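You operate a simulated robot arm through the tools that you are given. There is no shell and no other tool. Be economical: measure what you need, move in short steps, check, and stop when the job is done.

You are at the controls of a simulated robot arm. One attempt, no reset.

TASK
Put things in order on the top of the side table. At the end: the yellow can (marked "PEARS") from the top of the side table stands where the onion stood; the rolled green napkin is on the white plate; the onion from the top of the side table stands on top of the blue ice pack; the muddy potato from the top of the side table is on the yellow coaster; whatever was shut is shut again. Leave all else as you found it, and nothing knocked over.

The check looks at the end state, three seconds after you hand in, the way a careful person would. Anything else that was tipped, shoved, dropped, spilled or broken makes it a failure.

THE ROBOT
A 6-joint arm with a two-finger parallel gripper, fixed in place. Base frame: the origin is at the foot of the arm, x ahead of it, y to its left, z up; the work surface is at about z = 0.78. Readings come in m, rad, newtons and seconds.
With the tool pointing down near the work surface it reaches from about 0.24 to 0.64 m from the base axis. Its first joint turns from -1.152 to 1.152 rad. Payload 2.7 kg.
The tool frame sits at the grasp point between the pads (the TCP): z along the fingers, y along the line on which they close. The tips reach 0.023 m beyond it. The gripper opens to 0.094 m. The fingers are 0.038 m wide and 0.01 m thick; the gripper's body (0.054 by 0.096 m) begins 0.039 m behind the TCP.
Orientation is that of the tool frame in the base frame, as a unit quaternion [x, y, z, w]. With the fingers straight down and closing along the base's y, the tool's x points along the base's -x, its y along +y and its z along -z.

THE INTERFACE
- The arm moves only by the tool apply_moves. Its argument "series" is a list of rows, each a list of 7 numbers: the turn, a rotation vector about the tool's x, y, z in rad, then the shift along the tool's x, y, z in m, then the closure, from 0 (fully open) to 1 (shut). In form: [[rx, ry, rz, tx, ty, tz, claw], ...]. A call has 1 to 12 rows; each row is the pose to reach, as a shift and turn from the pose commanded when the call began, along the tool's axes at that moment. A row lasts 0.2 s, in which the tool goes at most 0.05 m and 0.15 rad; a call with a longer step from one row to the next is refused whole, and so is a gripper value outside its range. A pose out of reach is approached as far as the arm can. The call stops where the force on the tool passes 40 N (or 10 N more than at its start, if that is more) or the arm is blocked; 0.2 s more then pass. Each finger travels about 0.045 m/s and halts on what it meets, pressing with about 25 N; the grip force reading is that of the motor and also rises with nothing between the fingers. The clock runs only during rows and for 0.2 s after the last one: add rows that repeat a pose to give the fingers time. It gives the time, the measured TCP pose, the force on the tool (base axes), the opening and the grip force at its end, in the units of the frame above (readings bear some noise).
- Cameras (640 x 400 px; columns grow to the right, rows downward): "scene" is fixed at [0.0803, -0.4414, 1.3926]; the picture's right is [0.70, -0.71, 0.00], its down [-0.48, -0.47, -0.74] and it looks along [0.53, 0.51, -0.68] (base axes); focal length 365 px, centre (320, 200). "wrist" rides on the gripper at [-0.039, 0, -0.044] in the tool frame; the picture's right is [0.00, -1.00, 0.00], its down [0.97, 0.00, -0.24] and it looks along [0.24, 0.00, 0.97] (tool axes); focal length 218 px, centre (320, 200).
- grab_frame(camera): a new picture of that camera. It takes no simulated time.
- probe_pixels(camera, pixels): for up to 12 pixels [column, row] of the newest picture of that camera ("zoom" is the newest enlarged one), the place [x, y, z] in the base frame of the surface seen there, good to about 0.003 m. It takes no simulated time.
- close_up(camera, box): a new picture of the part [left, top, right, bottom] of that camera's present view, enlarged. It takes no simulated time.
- job_done(): hands the job in; it is judged then, once.

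Keep the steps short. Do not move on a guess: measure, check each grasp and each placing, and mend mistakes. In all there are 80 turns and 34 pictures (those below and enlarged ones count). Leave the gripper open and the arm clear of the work at the hand-in unless told otherwise, and finish with a single line.

The tools are called after "Request:" as name(argument=value, ...) on one line, values as JSON. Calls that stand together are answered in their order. apply_moves: Moves the arm, as the interface text tells. Its arguments: {"type":"object","properties":{"series":{"type":"array"}},"required":["series"]} The other tools are called the same way: grab_frame (camera) takes a picture; probe_pixels (camera, pixels) gives the place of the surface under pixels of a picture; close_up (camera, box) takes an enlarged picture of a part of a camera's view; job_done () hands the job in.

At the start:

```text
t: 0.0
tool_pos: [0.4447, -0.1474, 1.1099]
tool_rot: [0.0, 1.0, 0.001, 0.0]
wrist_force: [-0.2, -0.5, 0.2]
opening: 0.0938
grip_force: 0.0
```

scene: 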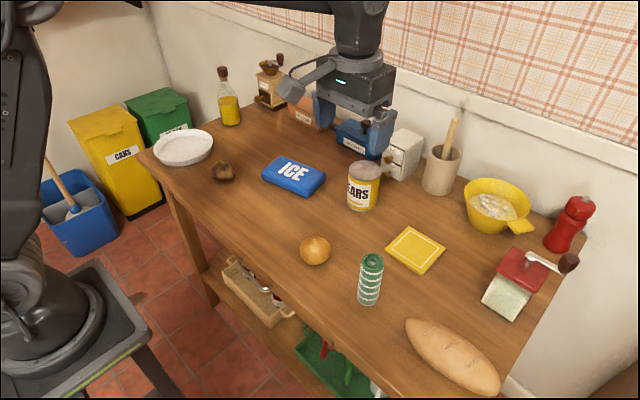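
wrist: 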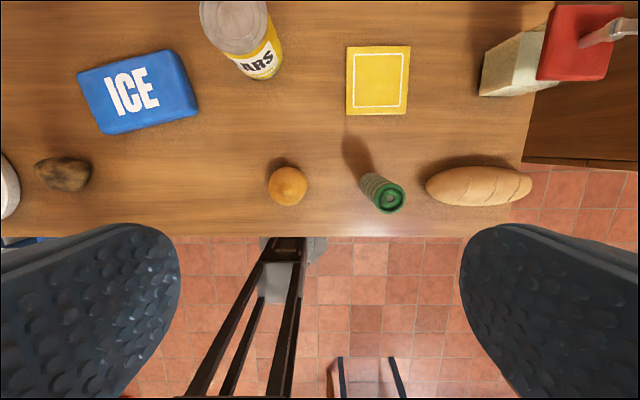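

I see all the items in both start pictures. First I measure them: onion (287,186), potato (62,174), napkin (388,195), can top (235,20), ice pack (138,90), coaster (377,80) in the wrist view.

Request:
probe_pixels(camera="wrist", pixels=[[287, 186], [270, 186], [307, 186], [287, 205], [62, 174], [36, 172], [91, 172], [388, 196], [370, 182], [377, 80], [138, 90], [232, 25]])

Request:
probe_pixels(camera="scene", pixels=[[314, 238], [314, 262], [372, 261], [368, 302], [365, 170], [360, 209], [183, 147], [293, 165], [415, 250], [225, 165], [223, 178], [293, 188]])

Request:
close_up(camera="scene", box=[140, 60, 460, 310])

```text
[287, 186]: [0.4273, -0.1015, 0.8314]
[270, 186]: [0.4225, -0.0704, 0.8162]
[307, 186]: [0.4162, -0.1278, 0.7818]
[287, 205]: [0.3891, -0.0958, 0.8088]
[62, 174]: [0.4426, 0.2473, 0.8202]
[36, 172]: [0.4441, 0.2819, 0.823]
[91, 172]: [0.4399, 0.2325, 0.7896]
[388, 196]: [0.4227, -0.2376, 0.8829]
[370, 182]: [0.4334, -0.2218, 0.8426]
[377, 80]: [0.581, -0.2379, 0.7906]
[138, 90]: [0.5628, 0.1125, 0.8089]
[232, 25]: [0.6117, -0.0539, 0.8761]
```

```text
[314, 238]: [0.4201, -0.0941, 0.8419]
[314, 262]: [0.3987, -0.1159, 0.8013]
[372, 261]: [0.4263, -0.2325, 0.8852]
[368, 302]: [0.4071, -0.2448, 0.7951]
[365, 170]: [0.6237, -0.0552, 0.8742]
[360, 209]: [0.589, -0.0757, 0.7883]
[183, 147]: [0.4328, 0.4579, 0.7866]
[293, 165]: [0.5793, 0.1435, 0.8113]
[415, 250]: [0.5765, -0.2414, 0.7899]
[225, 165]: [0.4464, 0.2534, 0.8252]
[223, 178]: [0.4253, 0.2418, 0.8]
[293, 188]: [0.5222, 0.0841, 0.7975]
```

```text
1.60 times, centred on (300, 185) of scene
```

zoom: 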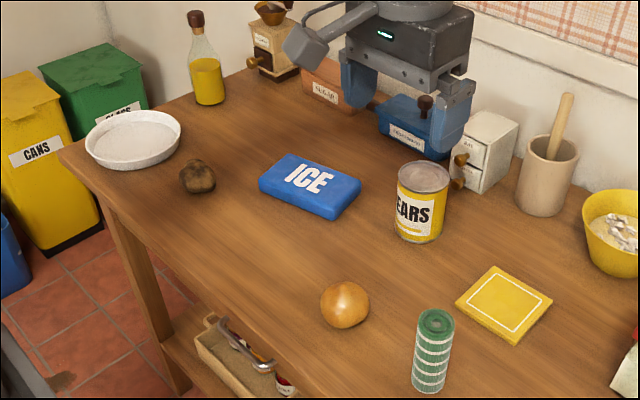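

Nothing shut blocks the way. The onion is at about (0.420, -0.097), with its centre near z 0.811. I go above it, to z about 0.95, and check.

Request:
apply_moves(series=[[0, 0, 0, 0.006, 0.0125, 0.04, 0], [0, 0, 0, 0.012, 0.025, 0.08, 0], [0, 0, 0, 0.018, 0.0375, 0.12, 0], [0, 0, 0, 0.0245, 0.0505, 0.16, 0], [0, 0, 0, 0.0245, 0.0505, 0.16, 0]])

Request:
grab_frame(camera="wrist")

```text
t: 1.2
tool_pos: [0.4229, -0.0968, 0.9501]
tool_rot: [0.0, 1.0, 0.0, 0.0]
wrist_force: [0.3, 0.5, 0.0]
opening: 0.094
grip_force: 0.1
```

```text
30 pictures are left
```

wrist: 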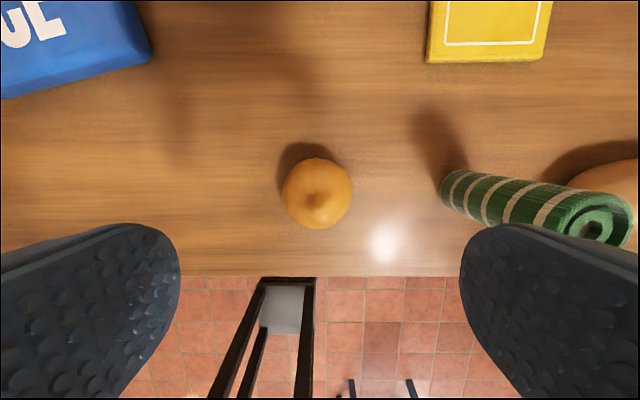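

The onion is centred at pixel (317,193), which puts it at (0.422, -0.0945), radius about 0.030. I descend to z 0.815 and close.

Request:
apply_moves(series=[[0, 0, 0, 0, 0.002, 0.045, 0], [0, 0, 0, 0, 0.002, 0.09, 0], [0, 0, 0, 0, 0.002, 0.12, 0], [0, 0, 0, 0, 0.002, 0.135, 0], [0, 0, 0, 0, 0.002, 0.135, 0], [0, 0, 0, 0, 0.002, 0.135, 0.5], [0, 0, 0, 0, 0.002, 0.135, 0.6], [0, 0, 0, 0, 0.002, 0.135, 0.6], [0, 0, 0, 0, 0.002, 0.135, 0.6]])

```text
t: 3.2
tool_pos: [0.4186, -0.0966, 0.8148]
tool_rot: [0.0, 1.0, 0.0, 0.0]
wrist_force: [-0.3, -0.3, -0.3]
opening: 0.0628
grip_force: 24.7
```

Opening 0.063 with 25 N: the onion is held. I lift 0.1 m and carry it above the ice pack's centre (0.560, 0.117).

Request:
apply_moves(series=[[0, 0, 0, 0, 0, -0.03, 0.6], [0, 0, 0, 0, 0, -0.065, 0.6], [0, 0, 0, 0, 0, -0.1, 0.6], [0, 0, 0, -0.02, 0.03, -0.1, 0.6], [0, 0, 0, -0.04, 0.06, -0.1, 0.6], [0, 0, 0, -0.06, 0.09, -0.1, 0.6], [0, 0, 0, -0.08, 0.12, -0.1, 0.6], [0, 0, 0, -0.1, 0.15, -0.1, 0.6], [0, 0, 0, -0.12, 0.18, -0.1, 0.6], [0, 0, 0, -0.14, 0.212, -0.1, 0.6], [0, 0, 0, -0.14, 0.212, -0.1, 0.6]])

Request:
grab_frame(camera="wrist")

Request:
grab_frame(camera="scene")

```text
t: 5.6
tool_pos: [0.5599, 0.1163, 0.9143]
tool_rot: [0.0, 1.0, -0.001, 0.0]
wrist_force: [0.1, 0.1, -0.4]
opening: 0.0629
grip_force: 25.3
```

```text
29 pictures are left
```

wrist: 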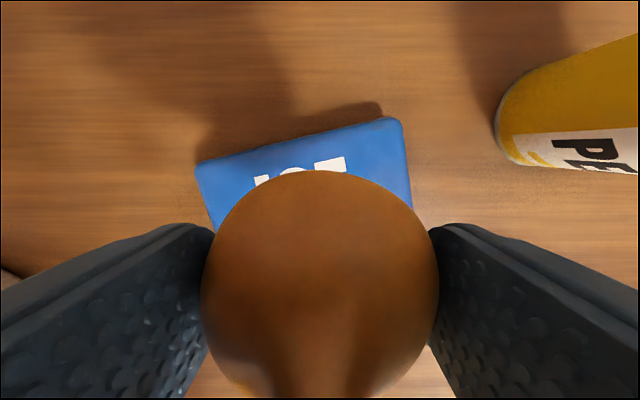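

```text
28 pictures are left
```

scene: 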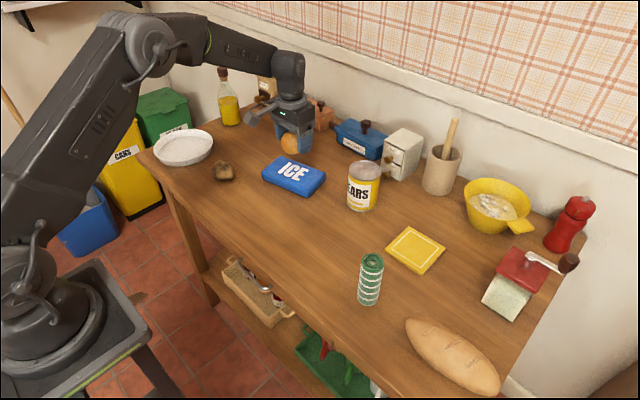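

The onion is carried well. I check the ice pack's top through its scene pixels.

Request:
probe_pixels(camera="scene", pixels=[[282, 158], [324, 174], [305, 189], [266, 176], [293, 172], [288, 175], [300, 178], [294, 180], [285, 168]])

```text
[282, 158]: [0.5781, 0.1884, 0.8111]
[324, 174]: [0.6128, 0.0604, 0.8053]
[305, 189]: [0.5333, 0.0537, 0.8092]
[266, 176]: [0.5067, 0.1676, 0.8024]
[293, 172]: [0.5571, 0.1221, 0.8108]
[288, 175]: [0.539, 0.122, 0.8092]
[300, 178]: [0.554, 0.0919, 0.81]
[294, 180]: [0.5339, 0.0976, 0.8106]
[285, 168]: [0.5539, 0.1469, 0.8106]
```

The pack's top is flat at z 0.810, centred at (0.558, 0.1175). I lower to z about 0.8435 (0.0715 down) and read the force.

Request:
apply_moves(series=[[0, 0, 0, 0.001, 0, 0.03, 0.6], [0, 0, 0, 0.001, 0, 0.055, 0.6], [0, 0, 0, 0.001, 0, 0.066, 0.6], [0, 0, 0, 0.001, 0, 0.071, 0.6], [0, 0, 0, 0.001, 0, 0.071, 0.6]])

Request:
close_up(camera="scene", box=[240, 110, 360, 210])

```text
t: 6.8
tool_pos: [0.5609, 0.1174, 0.8446]
tool_rot: [0.0, 1.0, -0.001, 0.001]
wrist_force: [-1.5, -1.5, 2.9]
opening: 0.063
grip_force: 24.9
```

```text
4.00 times, centred on (300, 160) of scene
```

zoom: 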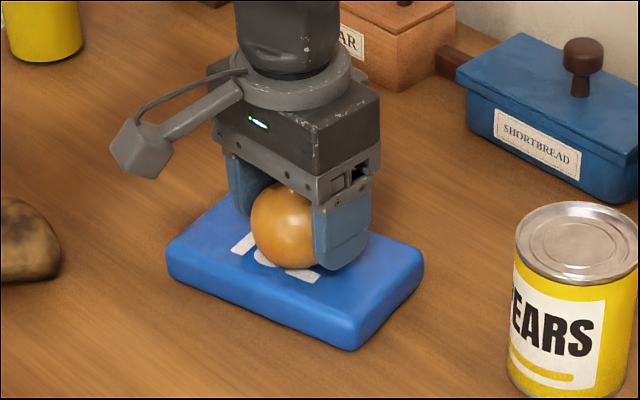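

Contact is light (2.9 N upwards). I open gradually in place, then rise straight up.

Request:
apply_moves(series=[[0, 0, 0, 0, 0, 0, 0.32], [0, 0, 0, 0, 0, 0, 0.28], [0, 0, 0, 0, 0, 0, 0.2], [0, 0, 0, 0, 0, 0, 0.1], [0, 0, 0, 0, 0, 0, 0.0], [0, 0, 0, 0, 0, 0, 0.0], [0, 0, 0, 0, 0, -0.02, 0.0], [0, 0, 0, 0, 0, -0.05, 0.0], [0, 0, 0, 0, 0, -0.09, 0.0], [0, 0, 0, 0, 0, -0.13, 0.0]])

Request:
grab_frame(camera="wrist")

```text
t: 9.0
tool_pos: [0.5603, 0.1193, 0.9761]
tool_rot: [0.0, 1.0, 0.0, 0.0]
wrist_force: [0.1, -0.7, -0.2]
opening: 0.0937
grip_force: 0.1
```

```text
26 pictures are left
```

wrist: 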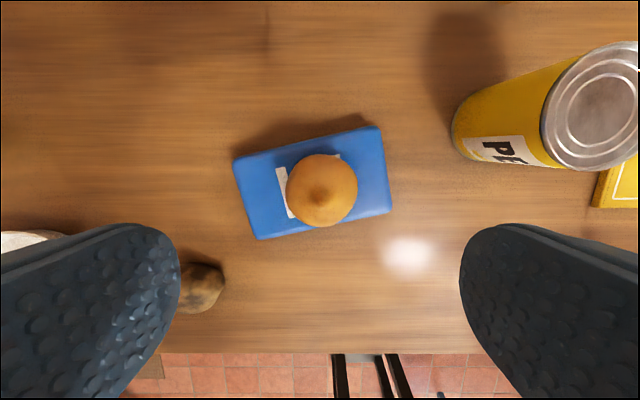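

The onion stands on the pack. The can comes out near (0.620, -0.052). I move above it at the same height and look.

Request:
apply_moves(series=[[0, 0, 0, -0.0145, -0.0425, 0, 0], [0, 0, 0, -0.029, -0.085, 0, 0], [0, 0, 0, -0.0435, -0.1275, 0, 0], [0, 0, 0, -0.058, -0.17, 0, 0], [0, 0, 0, -0.058, -0.17, 0, 0]])

Request:
grab_frame(camera="wrist")

Request:
probe_pixels(camera="scene", pixels=[[388, 161], [403, 135], [384, 150], [363, 135], [425, 185]])

```text
t: 10.2
tool_pos: [0.6188, -0.0531, 0.975]
tool_rot: [0.0, 1.0, 0.0, 0.0]
wrist_force: [0.2, 0.2, -0.6]
opening: 0.094
grip_force: 0.0
```

```text
25 pictures are left
```

wrist: 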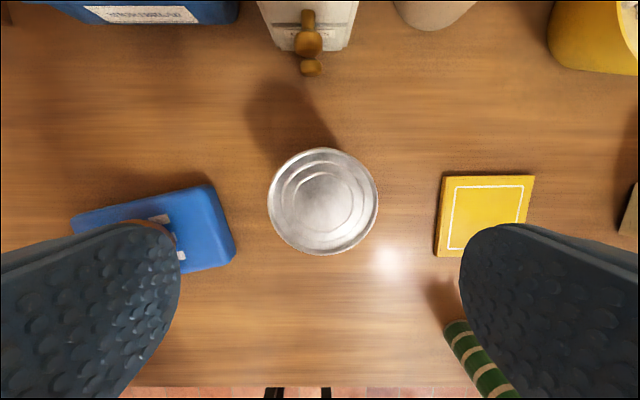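

```text
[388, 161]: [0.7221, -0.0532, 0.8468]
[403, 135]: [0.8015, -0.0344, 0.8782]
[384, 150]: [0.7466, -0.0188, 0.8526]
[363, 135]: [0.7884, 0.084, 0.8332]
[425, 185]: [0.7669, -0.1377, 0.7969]
```

The can's top is centred at (323,201), which gives (0.621, -0.055) with diameter 0.074. The fingers clear it on both sides. I descend to z about 0.846 and grip.

Request:
apply_moves(series=[[0, 0, 0, -0.003, -0.002, 0.045, 0], [0, 0, 0, -0.003, -0.002, 0.085, 0], [0, 0, 0, -0.003, -0.002, 0.115, 0], [0, 0, 0, -0.003, -0.002, 0.129, 0], [0, 0, 0, -0.003, -0.002, 0.129, 0], [0, 0, 0, -0.003, -0.002, 0.129, 0.3], [0, 0, 0, -0.003, -0.002, 0.129, 0.45], [0, 0, 0, -0.003, -0.002, 0.129, 0.45], [0, 0, 0, -0.003, -0.002, 0.129, 0.45]])

```text
t: 12.2
tool_pos: [0.6205, -0.0543, 0.8447]
tool_rot: [0.0, 1.0, 0.0, 0.0]
wrist_force: [0.4, 0.1, -0.3]
opening: 0.0714
grip_force: 24.8
```

Opening 0.071 at 25 N: the can is held. I lift 0.09 m and carry it to the onion's old spot (0.421, -0.095).

Request:
apply_moves(series=[[0, 0, 0, 0, 0, -0.03, 0.45], [0, 0, 0, 0, 0, -0.06, 0.45], [0, 0, 0, 0, 0, -0.09, 0.45], [0, 0, 0, 0.03, -0.006, -0.09, 0.45], [0, 0, 0, 0.065, -0.013, -0.09, 0.45], [0, 0, 0, 0.1, -0.02, -0.09, 0.45], [0, 0, 0, 0.135, -0.027, -0.09, 0.45], [0, 0, 0, 0.17, -0.034, -0.09, 0.45], [0, 0, 0, 0.199, -0.04, -0.09, 0.45], [0, 0, 0, 0.199, -0.04, -0.09, 0.45]])

Request:
close_up(camera="scene", box=[220, 130, 460, 330])

```text
t: 14.4
tool_pos: [0.4236, -0.0942, 0.9355]
tool_rot: [0.0, 1.0, 0.0, 0.0]
wrist_force: [0.2, 0.7, -5.0]
opening: 0.0716
grip_force: 25.4
```

```text
2.00 times, centred on (340, 230) of scene
```

zoom: 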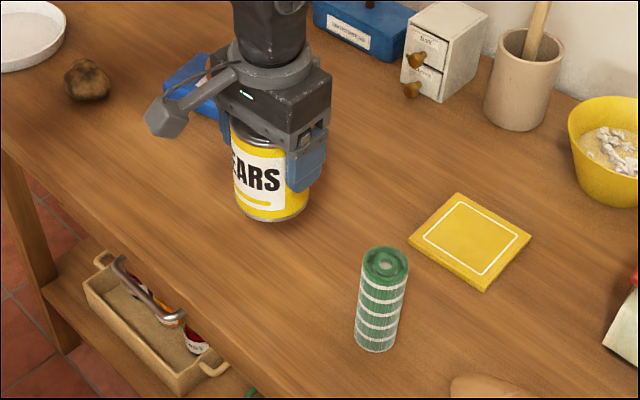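

The can hangs straight, about 0.09 m up. I lower it, slowly at the end.

Request:
apply_moves(series=[[0, 0, 0, 0, 0, 0.04, 0.45], [0, 0, 0, 0, 0, 0.07, 0.45], [0, 0, 0, 0, 0, 0.085, 0.45], [0, 0, 0, 0, 0, 0.0895, 0.45], [0, 0, 0, 0, 0, 0.0895, 0.45]])

```text
t: 15.6
tool_pos: [0.4225, -0.0954, 0.8463]
tool_rot: [-0.001, 1.0, 0.0, 0.0]
wrist_force: [-0.2, 0.5, -4.4]
opening: 0.0717
grip_force: 24.9
```

The tool still carries 4.4 N, so the can is not down yet. I go 1 to 2 mm lower.

Request:
apply_moves(series=[[0, 0, 0, 0, 0, 0.001, 0.45], [0, 0, 0, 0, 0, 0.0015, 0.45]])

```text
t: 16.2
tool_pos: [0.4229, -0.0945, 0.8452]
tool_rot: [0.0, 1.0, 0.0, 0.0]
wrist_force: [0.3, 0.1, -4.5]
opening: 0.0716
grip_force: 25.3
```

Request:
apply_moves(series=[[0, 0, 0, 0, 0, 0.001, 0.45], [0, 0, 0, 0, 0, 0.002, 0.45]])

```text
t: 16.8
tool_pos: [0.4243, -0.0956, 0.8446]
tool_rot: [0.0, 1.0, -0.001, 0.003]
wrist_force: [-5.3, -2.1, 20.3]
opening: 0.0719
grip_force: 25.5
```

Contact is firm now (20 N). I ease up half a millimetre, open and rise.

Request:
apply_moves(series=[[0, 0, 0, 0, 0, -0.0007, 0.45], [0, 0, 0, 0, 0, -0.0007, 0.25], [0, 0, 0, 0, 0, -0.0007, 0.2], [0, 0, 0, 0, 0, -0.0007, 0.1], [0, 0, 0, 0, 0, -0.0007, 0.0], [0, 0, 0, 0, 0, -0.0007, 0.0], [0, 0, 0, 0, 0, -0.02, 0.0], [0, 0, 0, 0, 0, -0.06, 0.0], [0, 0, 0, 0, 0, -0.1, 0.0], [0, 0, 0, 0, 0, -0.14, 0.0], [0, 0, 0, 0, 0, -0.18, 0.0], [0, 0, 0, 0, 0, -0.18, 0.0]])

Request:
grab_frame(camera="wrist")

Request:
close_up(camera="scene", box=[220, 130, 460, 330])

```text
t: 19.4
tool_pos: [0.4238, -0.0943, 1.0252]
tool_rot: [0.001, 1.0, 0.0, 0.0]
wrist_force: [0.7, -0.4, 0.1]
opening: 0.0941
grip_force: 0.0
```

```text
23 pictures are left
```

wrist: 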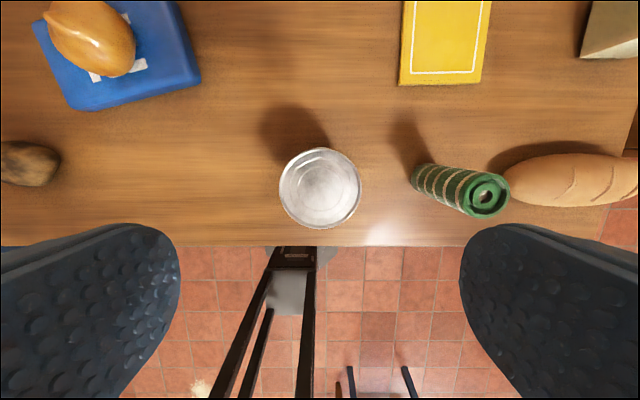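

```text
2.00 times, centred on (340, 230) of scene
```

zoom: 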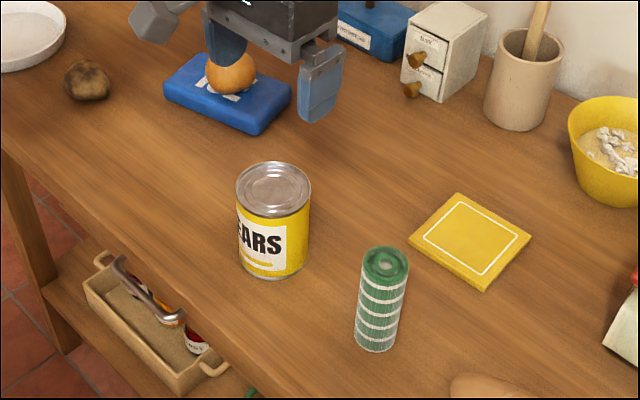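

The can stands at about (0.424, -0.094), upright, and the onion still sits on the pack. Next is the napkin: top centre at (486,194), which gives (0.4225, -0.2375), top z 0.885. I go above it with the fingers partly closed, then down to z about 0.850.

Request:
apply_moves(series=[[0, 0, 0, 0, -0.048, 0, 0.2], [0, 0, 0, 0, -0.096, 0, 0.2], [0, 0, 0, 0, -0.1425, 0, 0.2], [0, 0, 0, 0, -0.1425, 0, 0.2], [0, 0, 0, 0, -0.1425, 0.045, 0.2], [0, 0, 0, 0, -0.1425, 0.09, 0.2], [0, 0, 0, 0, -0.1425, 0.1, 0.2], [0, 0, 0, 0, -0.1425, 0.1, 0.2]])

Request:
grab_frame(camera="wrist")

```text
t: 21.2
tool_pos: [0.42, -0.2375, 0.9215]
tool_rot: [0.0, 1.0, 0.0, 0.0]
wrist_force: [0.3, -0.4, 0.6]
opening: 0.0753
grip_force: 0.2
```

```text
21 pictures are left
```

wrist: 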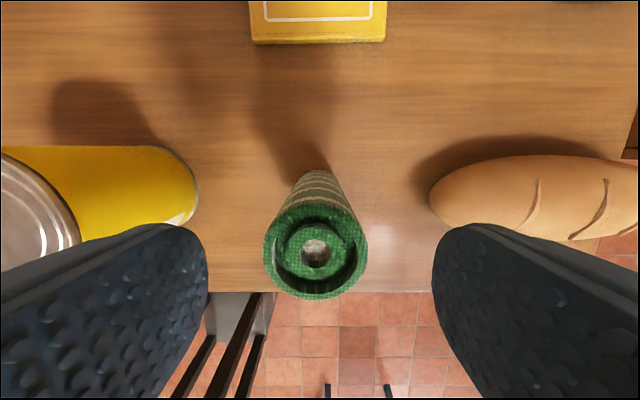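

The napkin's top is at (316,247), right under the tool. I descend 0.073 m and close.

Request:
apply_moves(series=[[0, 0, 0, 0, 0.001, 0.035, 0.2], [0, 0, 0, 0, 0.001, 0.06, 0.2], [0, 0, 0, 0, 0.001, 0.073, 0.2], [0, 0, 0, 0, 0.001, 0.073, 0.2], [0, 0, 0, 0, 0.001, 0.073, 0.5], [0, 0, 0, 0, 0.001, 0.073, 0.7], [0, 0, 0, 0, 0.001, 0.073, 0.8], [0, 0, 0, 0, 0.001, 0.073, 0.8], [0, 0, 0, 0, 0.001, 0.073, 0.8]])

Request:
close_up(camera="scene", box=[130, 115, 250, 190])

Request:
probe_pixels(camera="scene", pixels=[[183, 129], [153, 150], [213, 147], [183, 160], [170, 145], [183, 145], [198, 145], [183, 152], [183, 138], [175, 155], [195, 155]])

```text
t: 23.2
tool_pos: [0.4234, -0.2364, 0.8525]
tool_rot: [0.0, 1.0, -0.001, 0.002]
wrist_force: [2.4, 12.7, 33.9]
opening: 0.0384
grip_force: 25.5
```

```text
5.33 times, centred on (190, 152) of scene
```

zoom: 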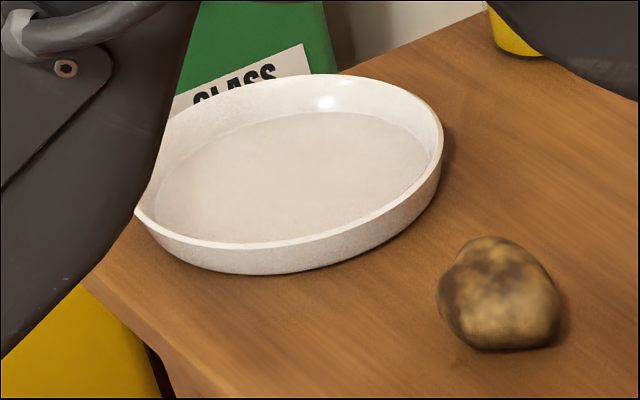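

```text
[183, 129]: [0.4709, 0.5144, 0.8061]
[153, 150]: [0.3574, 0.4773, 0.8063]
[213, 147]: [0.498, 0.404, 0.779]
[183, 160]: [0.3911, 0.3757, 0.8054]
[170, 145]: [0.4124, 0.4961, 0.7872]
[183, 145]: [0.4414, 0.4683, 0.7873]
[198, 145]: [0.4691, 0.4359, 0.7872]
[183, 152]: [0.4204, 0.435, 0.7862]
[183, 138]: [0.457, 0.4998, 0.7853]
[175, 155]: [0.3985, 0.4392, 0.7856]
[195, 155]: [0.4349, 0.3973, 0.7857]
```

The napkin is held (opening 0.038), but 34 N upwards shows the palm touching its top, so I lift straight up 0.14 m and look.

Request:
apply_moves(series=[[0, 0, 0, 0, 0, -0.004, 0.8], [0, 0, 0, 0, 0, -0.02, 0.8], [0, 0, 0, 0, 0, -0.06, 0.8], [0, 0, 0, 0, 0, -0.1, 0.8], [0, 0, 0, 0, 0, -0.14, 0.8], [0, 0, 0, 0, 0, -0.14, 0.8]])

Request:
close_up(camera="scene", box=[280, 100, 520, 300])

```text
t: 24.6
tool_pos: [0.425, -0.235, 0.986]
tool_rot: [0.0, 1.0, 0.0, 0.0]
wrist_force: [0.4, 0.2, -0.2]
opening: 0.0385
grip_force: 24.7
```

```text
2.00 times, centred on (400, 200) of scene
```

zoom: 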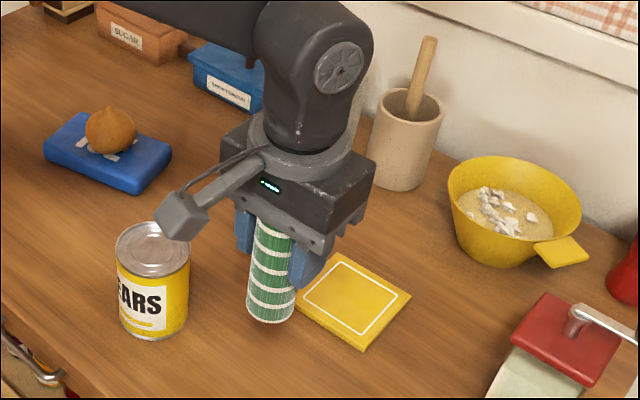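

The napkin hangs straight with its bottom near z 0.915, clear of the can's top (0.877). I carry it along +y towards the plate.

Request:
apply_moves(series=[[0, 0, 0, 0, 0.02, -0.01, 0.8], [0, 0, 0, 0, 0.06, -0.02, 0.8], [0, 0, 0, 0, 0.1, -0.02, 0.8], [0, 0, 0, 0, 0.14, -0.02, 0.8], [0, 0, 0, 0, 0.18, -0.02, 0.8], [0, 0, 0, 0, 0.22, -0.02, 0.8], [0, 0, 0, 0, 0.26, -0.02, 0.8], [0, 0, 0, 0, 0.3, -0.02, 0.8], [0, 0, 0, 0, 0.34, -0.02, 0.8], [0, 0, 0, 0, 0.38, -0.02, 0.8], [0, 0, 0, 0, 0.42, -0.02, 0.8], [0, 0, 0, 0, 0.46, -0.02, 0.8]])

Request:
apply_moves(series=[[0, 0, 0, 0, 0.04, 0, 0.8], [0, 0, 0, 0, 0.08, 0, 0.8], [0, 0, 0, 0, 0.12, 0, 0.8], [0, 0, 0, 0, 0.16, 0, 0.8], [0, 0, 0, 0, 0.19, 0, 0.8], [0, 0, 0, 0, 0.215, 0, 0.8], [0, 0, 0, 0, 0.215, 0, 0.8]])

Request:
grab_frame(camera="scene")

```text
t: 27.2
tool_pos: [0.4227, 0.2228, 1.0077]
tool_rot: [0.0, 1.0, 0.0, 0.0]
wrist_force: [-0.3, -0.6, -0.6]
opening: 0.0386
grip_force: 24.8
```

```text
t: 28.8
tool_pos: [0.4236, 0.4411, 1.008]
tool_rot: [0.0, 1.0, 0.0, 0.001]
wrist_force: [0.2, 0.0, -1.1]
opening: 0.0385
grip_force: 25.4
```

```text
18 pictures are left
```

scene: 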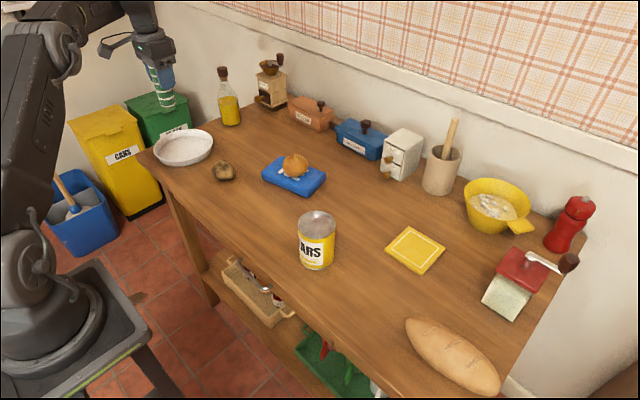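

The tool is at (0.424, 0.441), over the plate's centre (0.43, 0.445; floor z 0.7865). I lower to z about 0.861 first.

Request:
apply_moves(series=[[0, 0, 0, -0.003, 0.002, 0.04, 0.8], [0, 0, 0, -0.003, 0.002, 0.08, 0.8], [0, 0, 0, -0.003, 0.002, 0.11, 0.8], [0, 0, 0, -0.003, 0.002, 0.135, 0.8], [0, 0, 0, -0.003, 0.002, 0.147, 0.8], [0, 0, 0, -0.003, 0.002, 0.147, 0.8]])

Request:
close_up(camera="scene", box=[120, 70, 240, 180])

```text
t: 30.2
tool_pos: [0.4285, 0.441, 0.8634]
tool_rot: [0.0, 1.0, 0.0, 0.0]
wrist_force: [0.1, 1.3, -0.4]
opening: 0.0383
grip_force: 25.0
```

```text
3.64 times, centred on (180, 125) of scene
```

zoom: 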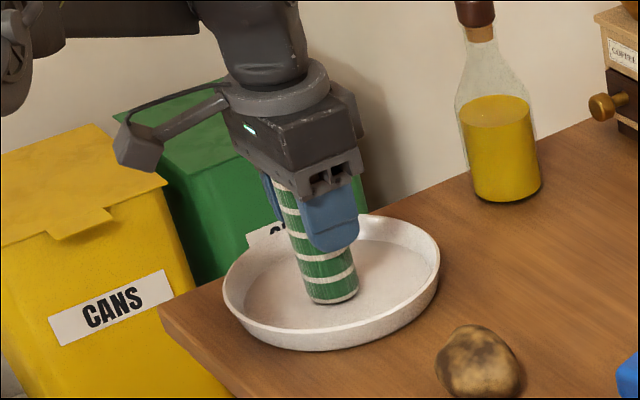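

The napkin is inside the rim, just above the floor. I lower in small steps and watch the force.

Request:
apply_moves(series=[[0, 0, 0, 0, 0, 0.002, 0.8], [0, 0, 0, 0, 0, 0.004, 0.8], [0, 0, 0, 0, 0, 0.004, 0.8]])

```text
t: 31.0
tool_pos: [0.4279, 0.4416, 0.8585]
tool_rot: [0.0, 1.0, 0.0, 0.0]
wrist_force: [-0.9, -1.8, 3.7]
opening: 0.0384
grip_force: 25.0
```

Contact is light (3.7 N). I open gradually and rise straight up.

Request:
apply_moves(series=[[0, 0, 0, 0, 0, 0, 0.58], [0, 0, 0, 0, 0, 0, 0.52], [0, 0, 0, 0, 0, 0, 0.4], [0, 0, 0, 0, 0, 0, 0.2], [0, 0, 0, 0, 0, 0, 0.2], [0, 0, 0, 0, 0, -0.01, 0.2], [0, 0, 0, 0, 0, -0.04, 0.2], [0, 0, 0, 0, 0, -0.08, 0.2], [0, 0, 0, 0, 0, -0.12, 0.2], [0, 0, 0, 0, 0, -0.16, 0.2]])

Request:
close_up(camera="scene", box=[120, 70, 240, 180])

```text
t: 33.2
tool_pos: [0.4219, 0.441, 1.0204]
tool_rot: [0.001, 1.0, 0.0, 0.0]
wrist_force: [0.2, -0.2, -0.7]
opening: 0.0751
grip_force: 0.0
```

```text
3.64 times, centred on (180, 125) of scene
```

zoom: 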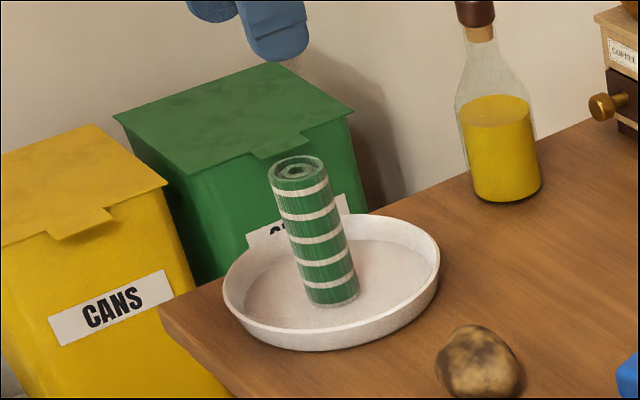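

The napkin stands in the plate. Next the potato: I move above about (0.44, 0.252) at z about 0.96 and look.

Request:
apply_moves(series=[[0, 0, 0, -0.003, -0.04, 0, 0], [0, 0, 0, -0.006, -0.08, 0, 0], [0, 0, 0, -0.01, -0.12, 0, 0], [0, 0, 0, -0.013, -0.16, 0, 0], [0, 0, 0, -0.015, -0.19, 0.02, 0], [0, 0, 0, -0.015, -0.19, 0.06, 0], [0, 0, 0, -0.015, -0.19, 0.06, 0]])

Request:
grab_frame(camera="wrist")

```text
t: 34.8
tool_pos: [0.4417, 0.2486, 0.96]
tool_rot: [0.0, 1.0, 0.0, 0.0]
wrist_force: [-0.2, 0.0, 0.9]
opening: 0.0939
grip_force: 0.1
```

```text
15 pictures are left
```

wrist: 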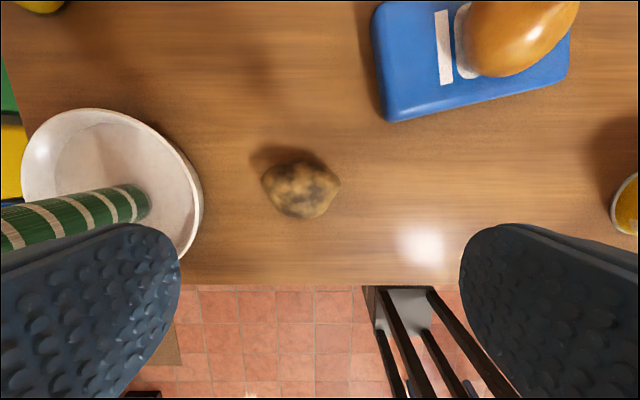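

The potato spans about 0.074 m along y and 0.056 m along x, centred near (0.4415, 0.267). I enlarge it to choose the grip direction.

Request:
close_up(camera="wrist", box=[240, 140, 368, 236])

Request:
probe_pixels(camera="wrist", pixels=[[300, 189], [266, 184], [335, 187], [300, 164], [300, 213], [280, 180], [320, 190]])

```text
4.17 times, centred on (304, 188) of wrist
```

zoom: 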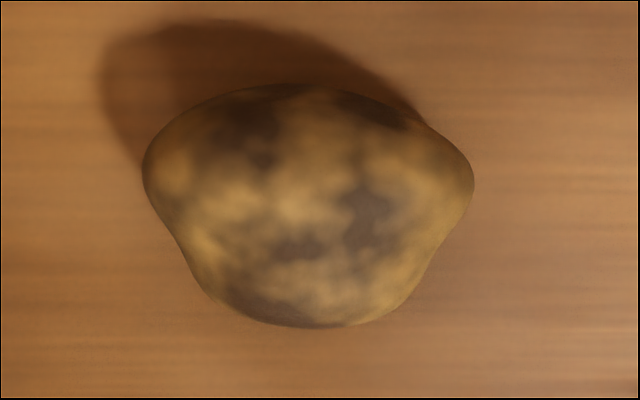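

```text
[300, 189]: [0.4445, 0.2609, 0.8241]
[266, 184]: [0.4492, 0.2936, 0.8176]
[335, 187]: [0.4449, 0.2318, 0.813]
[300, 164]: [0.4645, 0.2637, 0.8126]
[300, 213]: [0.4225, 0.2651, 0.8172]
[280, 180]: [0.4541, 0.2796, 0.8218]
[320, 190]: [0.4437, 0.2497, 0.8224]
```

The flat sides face ±x, so I turn the tool -90° about its axis and centre it over (0.4445, 0.263), staying high.

Request:
apply_moves(series=[[0, 0, -0.1428, 0, 0.002, 0, 0], [0, 0, -0.2856, 0, 0.004, 0, 0], [0, 0, -0.4284, 0, 0.006, 0, 0], [0, 0, -0.5712, 0, 0.008, 0, 0], [0, 0, -0.714, -0.001, 0.01, 0, 0], [0, 0, -0.8568, -0.001, 0.012, 0, 0], [0, 0, -0.9996, -0.001, 0.014, 0, 0], [0, 0, -1.1424, -0.002, 0.0145, 0, 0], [0, 0, -1.2852, -0.002, 0.0145, 0, 0], [0, 0, -1.428, -0.003, 0.0145, 0, 0], [0, 0, -1.5708, -0.003, 0.0145, 0, 0], [0, 0, -1.5708, -0.003, 0.0145, 0, 0]])

Request:
grab_frame(camera="wrist")

Request:
grab_frame(camera="scene")

```text
t: 37.4
tool_pos: [0.4442, 0.264, 0.9584]
tool_rot: [0.708, -0.707, 0.001, 0.0]
wrist_force: [0.7, -0.1, -0.3]
opening: 0.0937
grip_force: 0.0
```

```text
13 pictures are left
```

wrist: 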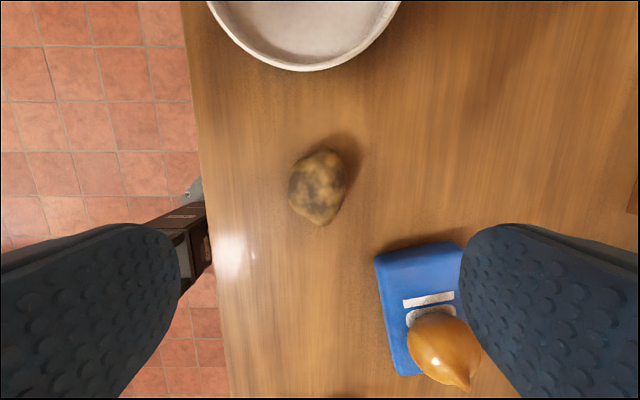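

```text
12 pictures are left
```

scene: 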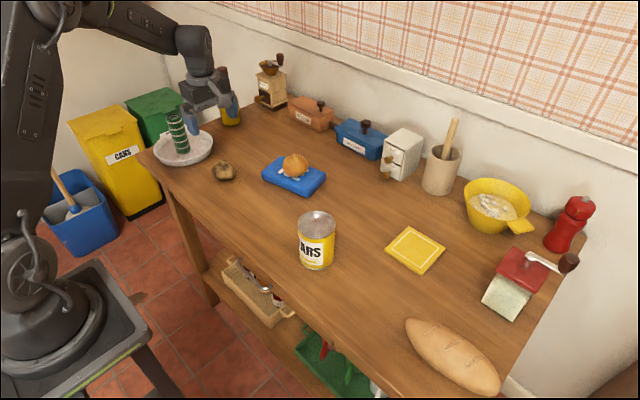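

The potato is centred under the tool at (318,187). I descend to z about 0.809 (tips at 0.786) and close.

Request:
apply_moves(series=[[0, 0, 0, 0, 0, 0.045, 0], [0, 0, 0, 0, 0, 0.09, 0], [0, 0, 0, 0, 0, 0.13, 0], [0, 0, 0, 0, 0, 0.149, 0], [0, 0, 0, 0, 0, 0.149, 0], [0, 0, 0, 0, 0, 0.149, 0.4], [0, 0, 0, 0, 0, 0.149, 0.6], [0, 0, 0, 0, 0, 0.149, 0.7], [0, 0, 0, 0, 0, 0.149, 0.7], [0, 0, 0, 0, 0, 0.149, 0.7]])

```text
t: 39.6
tool_pos: [0.4444, 0.2645, 0.8102]
tool_rot: [-0.706, 0.708, 0.0, 0.0]
wrist_force: [-0.2, 0.0, -0.1]
opening: 0.0547
grip_force: 25.0
```

Opening 0.055 at 25 N: the potato is held. I lift 0.14 m and carry it towards the coaster (0.580, -0.239).

Request:
apply_moves(series=[[0, 0, 0, 0, 0, -0.045, 0.7], [0, 0, 0, 0, 0, -0.09, 0.7], [0, 0, 0, 0, 0, -0.14, 0.7], [0, 0, 0.14, 0.04, -0.01, -0.14, 0.7], [0, 0, 0.28, 0.08, -0.02, -0.14, 0.7], [0, 0, 0.42, 0.12, -0.03, -0.14, 0.7], [0, 0, 0.56, 0.16, -0.04, -0.14, 0.7], [0, 0, 0.7, 0.2, -0.05, -0.14, 0.7], [0, 0, 0.84, 0.24, -0.06, -0.14, 0.7], [0, 0, 0.98, 0.28, -0.07, -0.14, 0.7], [0, 0, 1.12, 0.32, -0.08, -0.14, 0.7], [0, 0, 1.26, 0.36, -0.09, -0.14, 0.7]])

```text
t: 42.2
tool_pos: [0.5318, -0.0944, 0.9495]
tool_rot: [-0.154, 0.988, 0.0, 0.0]
wrist_force: [-0.9, 0.0, -0.7]
opening: 0.0544
grip_force: 25.3
```

Still held. I finish the turn (0.311 rad) and the remaining shift of (+0.0455, -0.1425) in base axes.

Request:
apply_moves(series=[[0, 0, 0.1, 0, -0.04, 0, 0.7], [0, 0, 0.2, 0, -0.08, 0, 0.7], [0, 0, 0.3108, 0, -0.12, 0, 0.7], [0, 0, 0.3108, 0, -0.1496, 0, 0.7], [0, 0, 0.3108, 0, -0.1496, 0, 0.7]])

Request:
grab_frame(camera="wrist")

Request:
grab_frame(camera="scene")

```text
t: 43.4
tool_pos: [0.5777, -0.2379, 0.9498]
tool_rot: [0.0, 1.0, -0.001, 0.001]
wrist_force: [0.1, -0.2, -1.8]
opening: 0.0545
grip_force: 25.1
```

```text
11 pictures are left
```

wrist: 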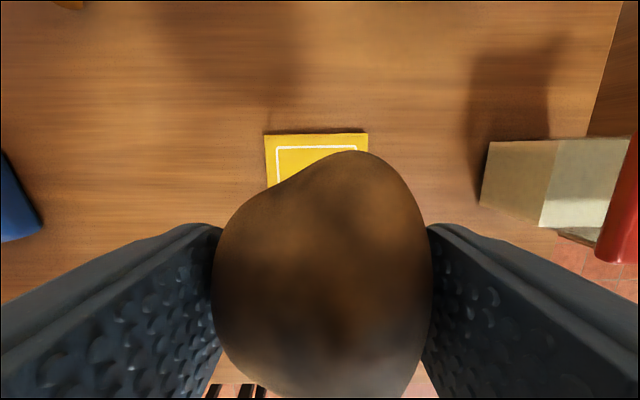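

```text
10 pictures are left
```

scene: 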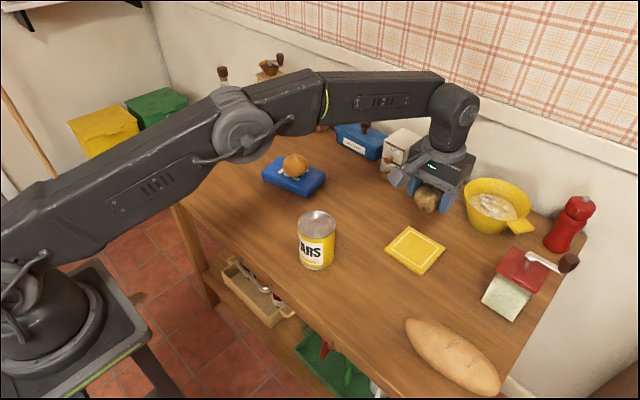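

The coaster's centre works out to about (0.581, -0.236), so I correct by a few mm and lower. Expected touch is z about 0.818.

Request:
apply_moves(series=[[0, 0, 0, -0.002, 0.003, 0.04, 0.7], [0, 0, 0, -0.002, 0.003, 0.08, 0.7], [0, 0, 0, -0.002, 0.003, 0.11, 0.7], [0, 0, 0, -0.002, 0.003, 0.127, 0.7], [0, 0, 0, -0.002, 0.003, 0.13, 0.7], [0, 0, 0, -0.002, 0.003, 0.13, 0.7]])

Request:
close_up(camera="scene", box=[350, 180, 480, 290])

```text
t: 44.8
tool_pos: [0.5808, -0.2343, 0.819]
tool_rot: [0.001, 1.0, -0.001, 0.001]
wrist_force: [-2.1, -0.4, 4.2]
opening: 0.0545
grip_force: 25.2
```

```text
3.64 times, centred on (415, 235) of scene
```

zoom: 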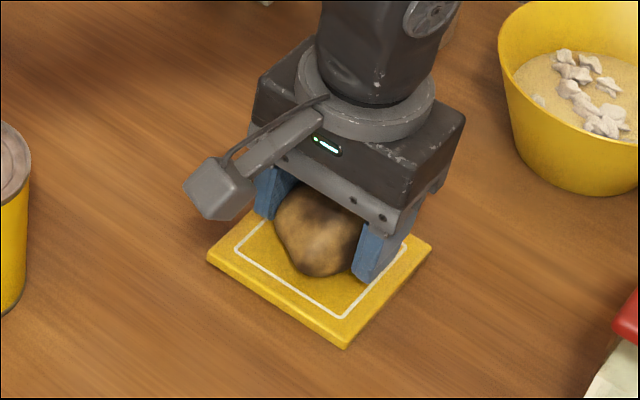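

The potato touches the coaster (4.2 N). I open gradually and rise.

Request:
apply_moves(series=[[0, 0, 0, 0, 0, 0, 0.42], [0, 0, 0, 0, 0, 0, 0.36], [0, 0, 0, 0, 0, 0, 0.25], [0, 0, 0, 0, 0, 0, 0.1], [0, 0, 0, 0, 0, 0, 0], [0, 0, 0, 0, 0, 0, 0], [0, 0, 0, 0, 0, -0.02, 0], [0, 0, 0, 0, 0, -0.06, 0], [0, 0, 0, 0, 0, -0.1, 0], [0, 0, 0, 0, 0, -0.14, 0], [0, 0, 0, 0, 0, -0.18, 0], [0, 0, 0, 0, 0, -0.22, 0]])

Request:
apply_moves(series=[[0, 0, 0, 0.04, 0.01, -0.02, 0], [0, 0, 0, 0.08, 0.02, -0.04, 0], [0, 0, 0, 0.12, 0.03, -0.06, 0], [0, 0, 0, 0.12, 0.06, -0.06, 0], [0, 0, 0, 0.12, 0.06, -0.06, 0]])

Request:
grab_frame(camera="scene")

Request:
grab_frame(camera="wrist")

```text
t: 47.4
tool_pos: [0.577, -0.234, 1.0381]
tool_rot: [0.001, 1.0, 0.0, -0.001]
wrist_force: [-0.8, -0.4, 0.4]
opening: 0.0941
grip_force: 0.1
out of reach, approached as far as the arm can: row 12
```

```text
t: 48.6
tool_pos: [0.4576, -0.1714, 1.0999]
tool_rot: [0.001, 1.0, 0.001, 0.001]
wrist_force: [0.6, -0.6, -0.7]
opening: 0.0943
grip_force: 0.1
```

```text
8 pictures are left
```

scene: 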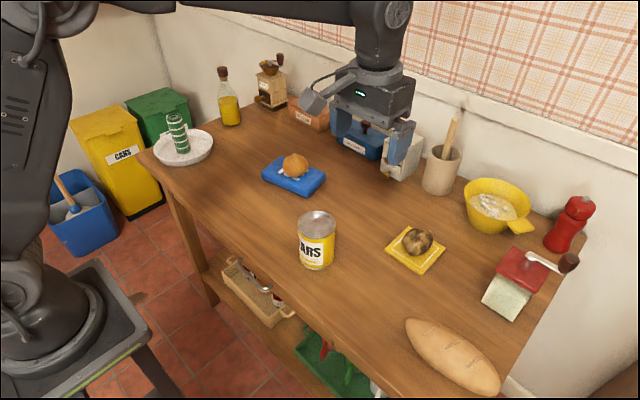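

```text
7 pictures are left
```

wrist: 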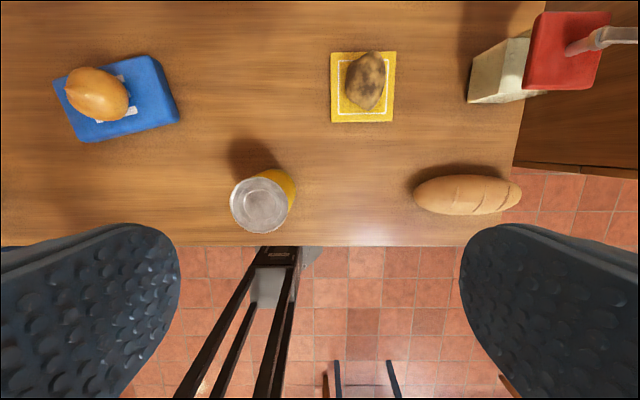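

Everything is in its place: the can stands on the onion's spot, the onion on the ice pack, the napkin on the plate and the potato on the coaster. Nothing else has moved, the gripper is open and the arm is clear, so I hand in.

Request:
job_done()

```text
The job is handed in.
```

I've handed the job in: the can stands where the onion stood, the napkin is on the plate, the onion is on the ice pack, the potato is on the coaster, and nothing had to be opened or was knocked over.
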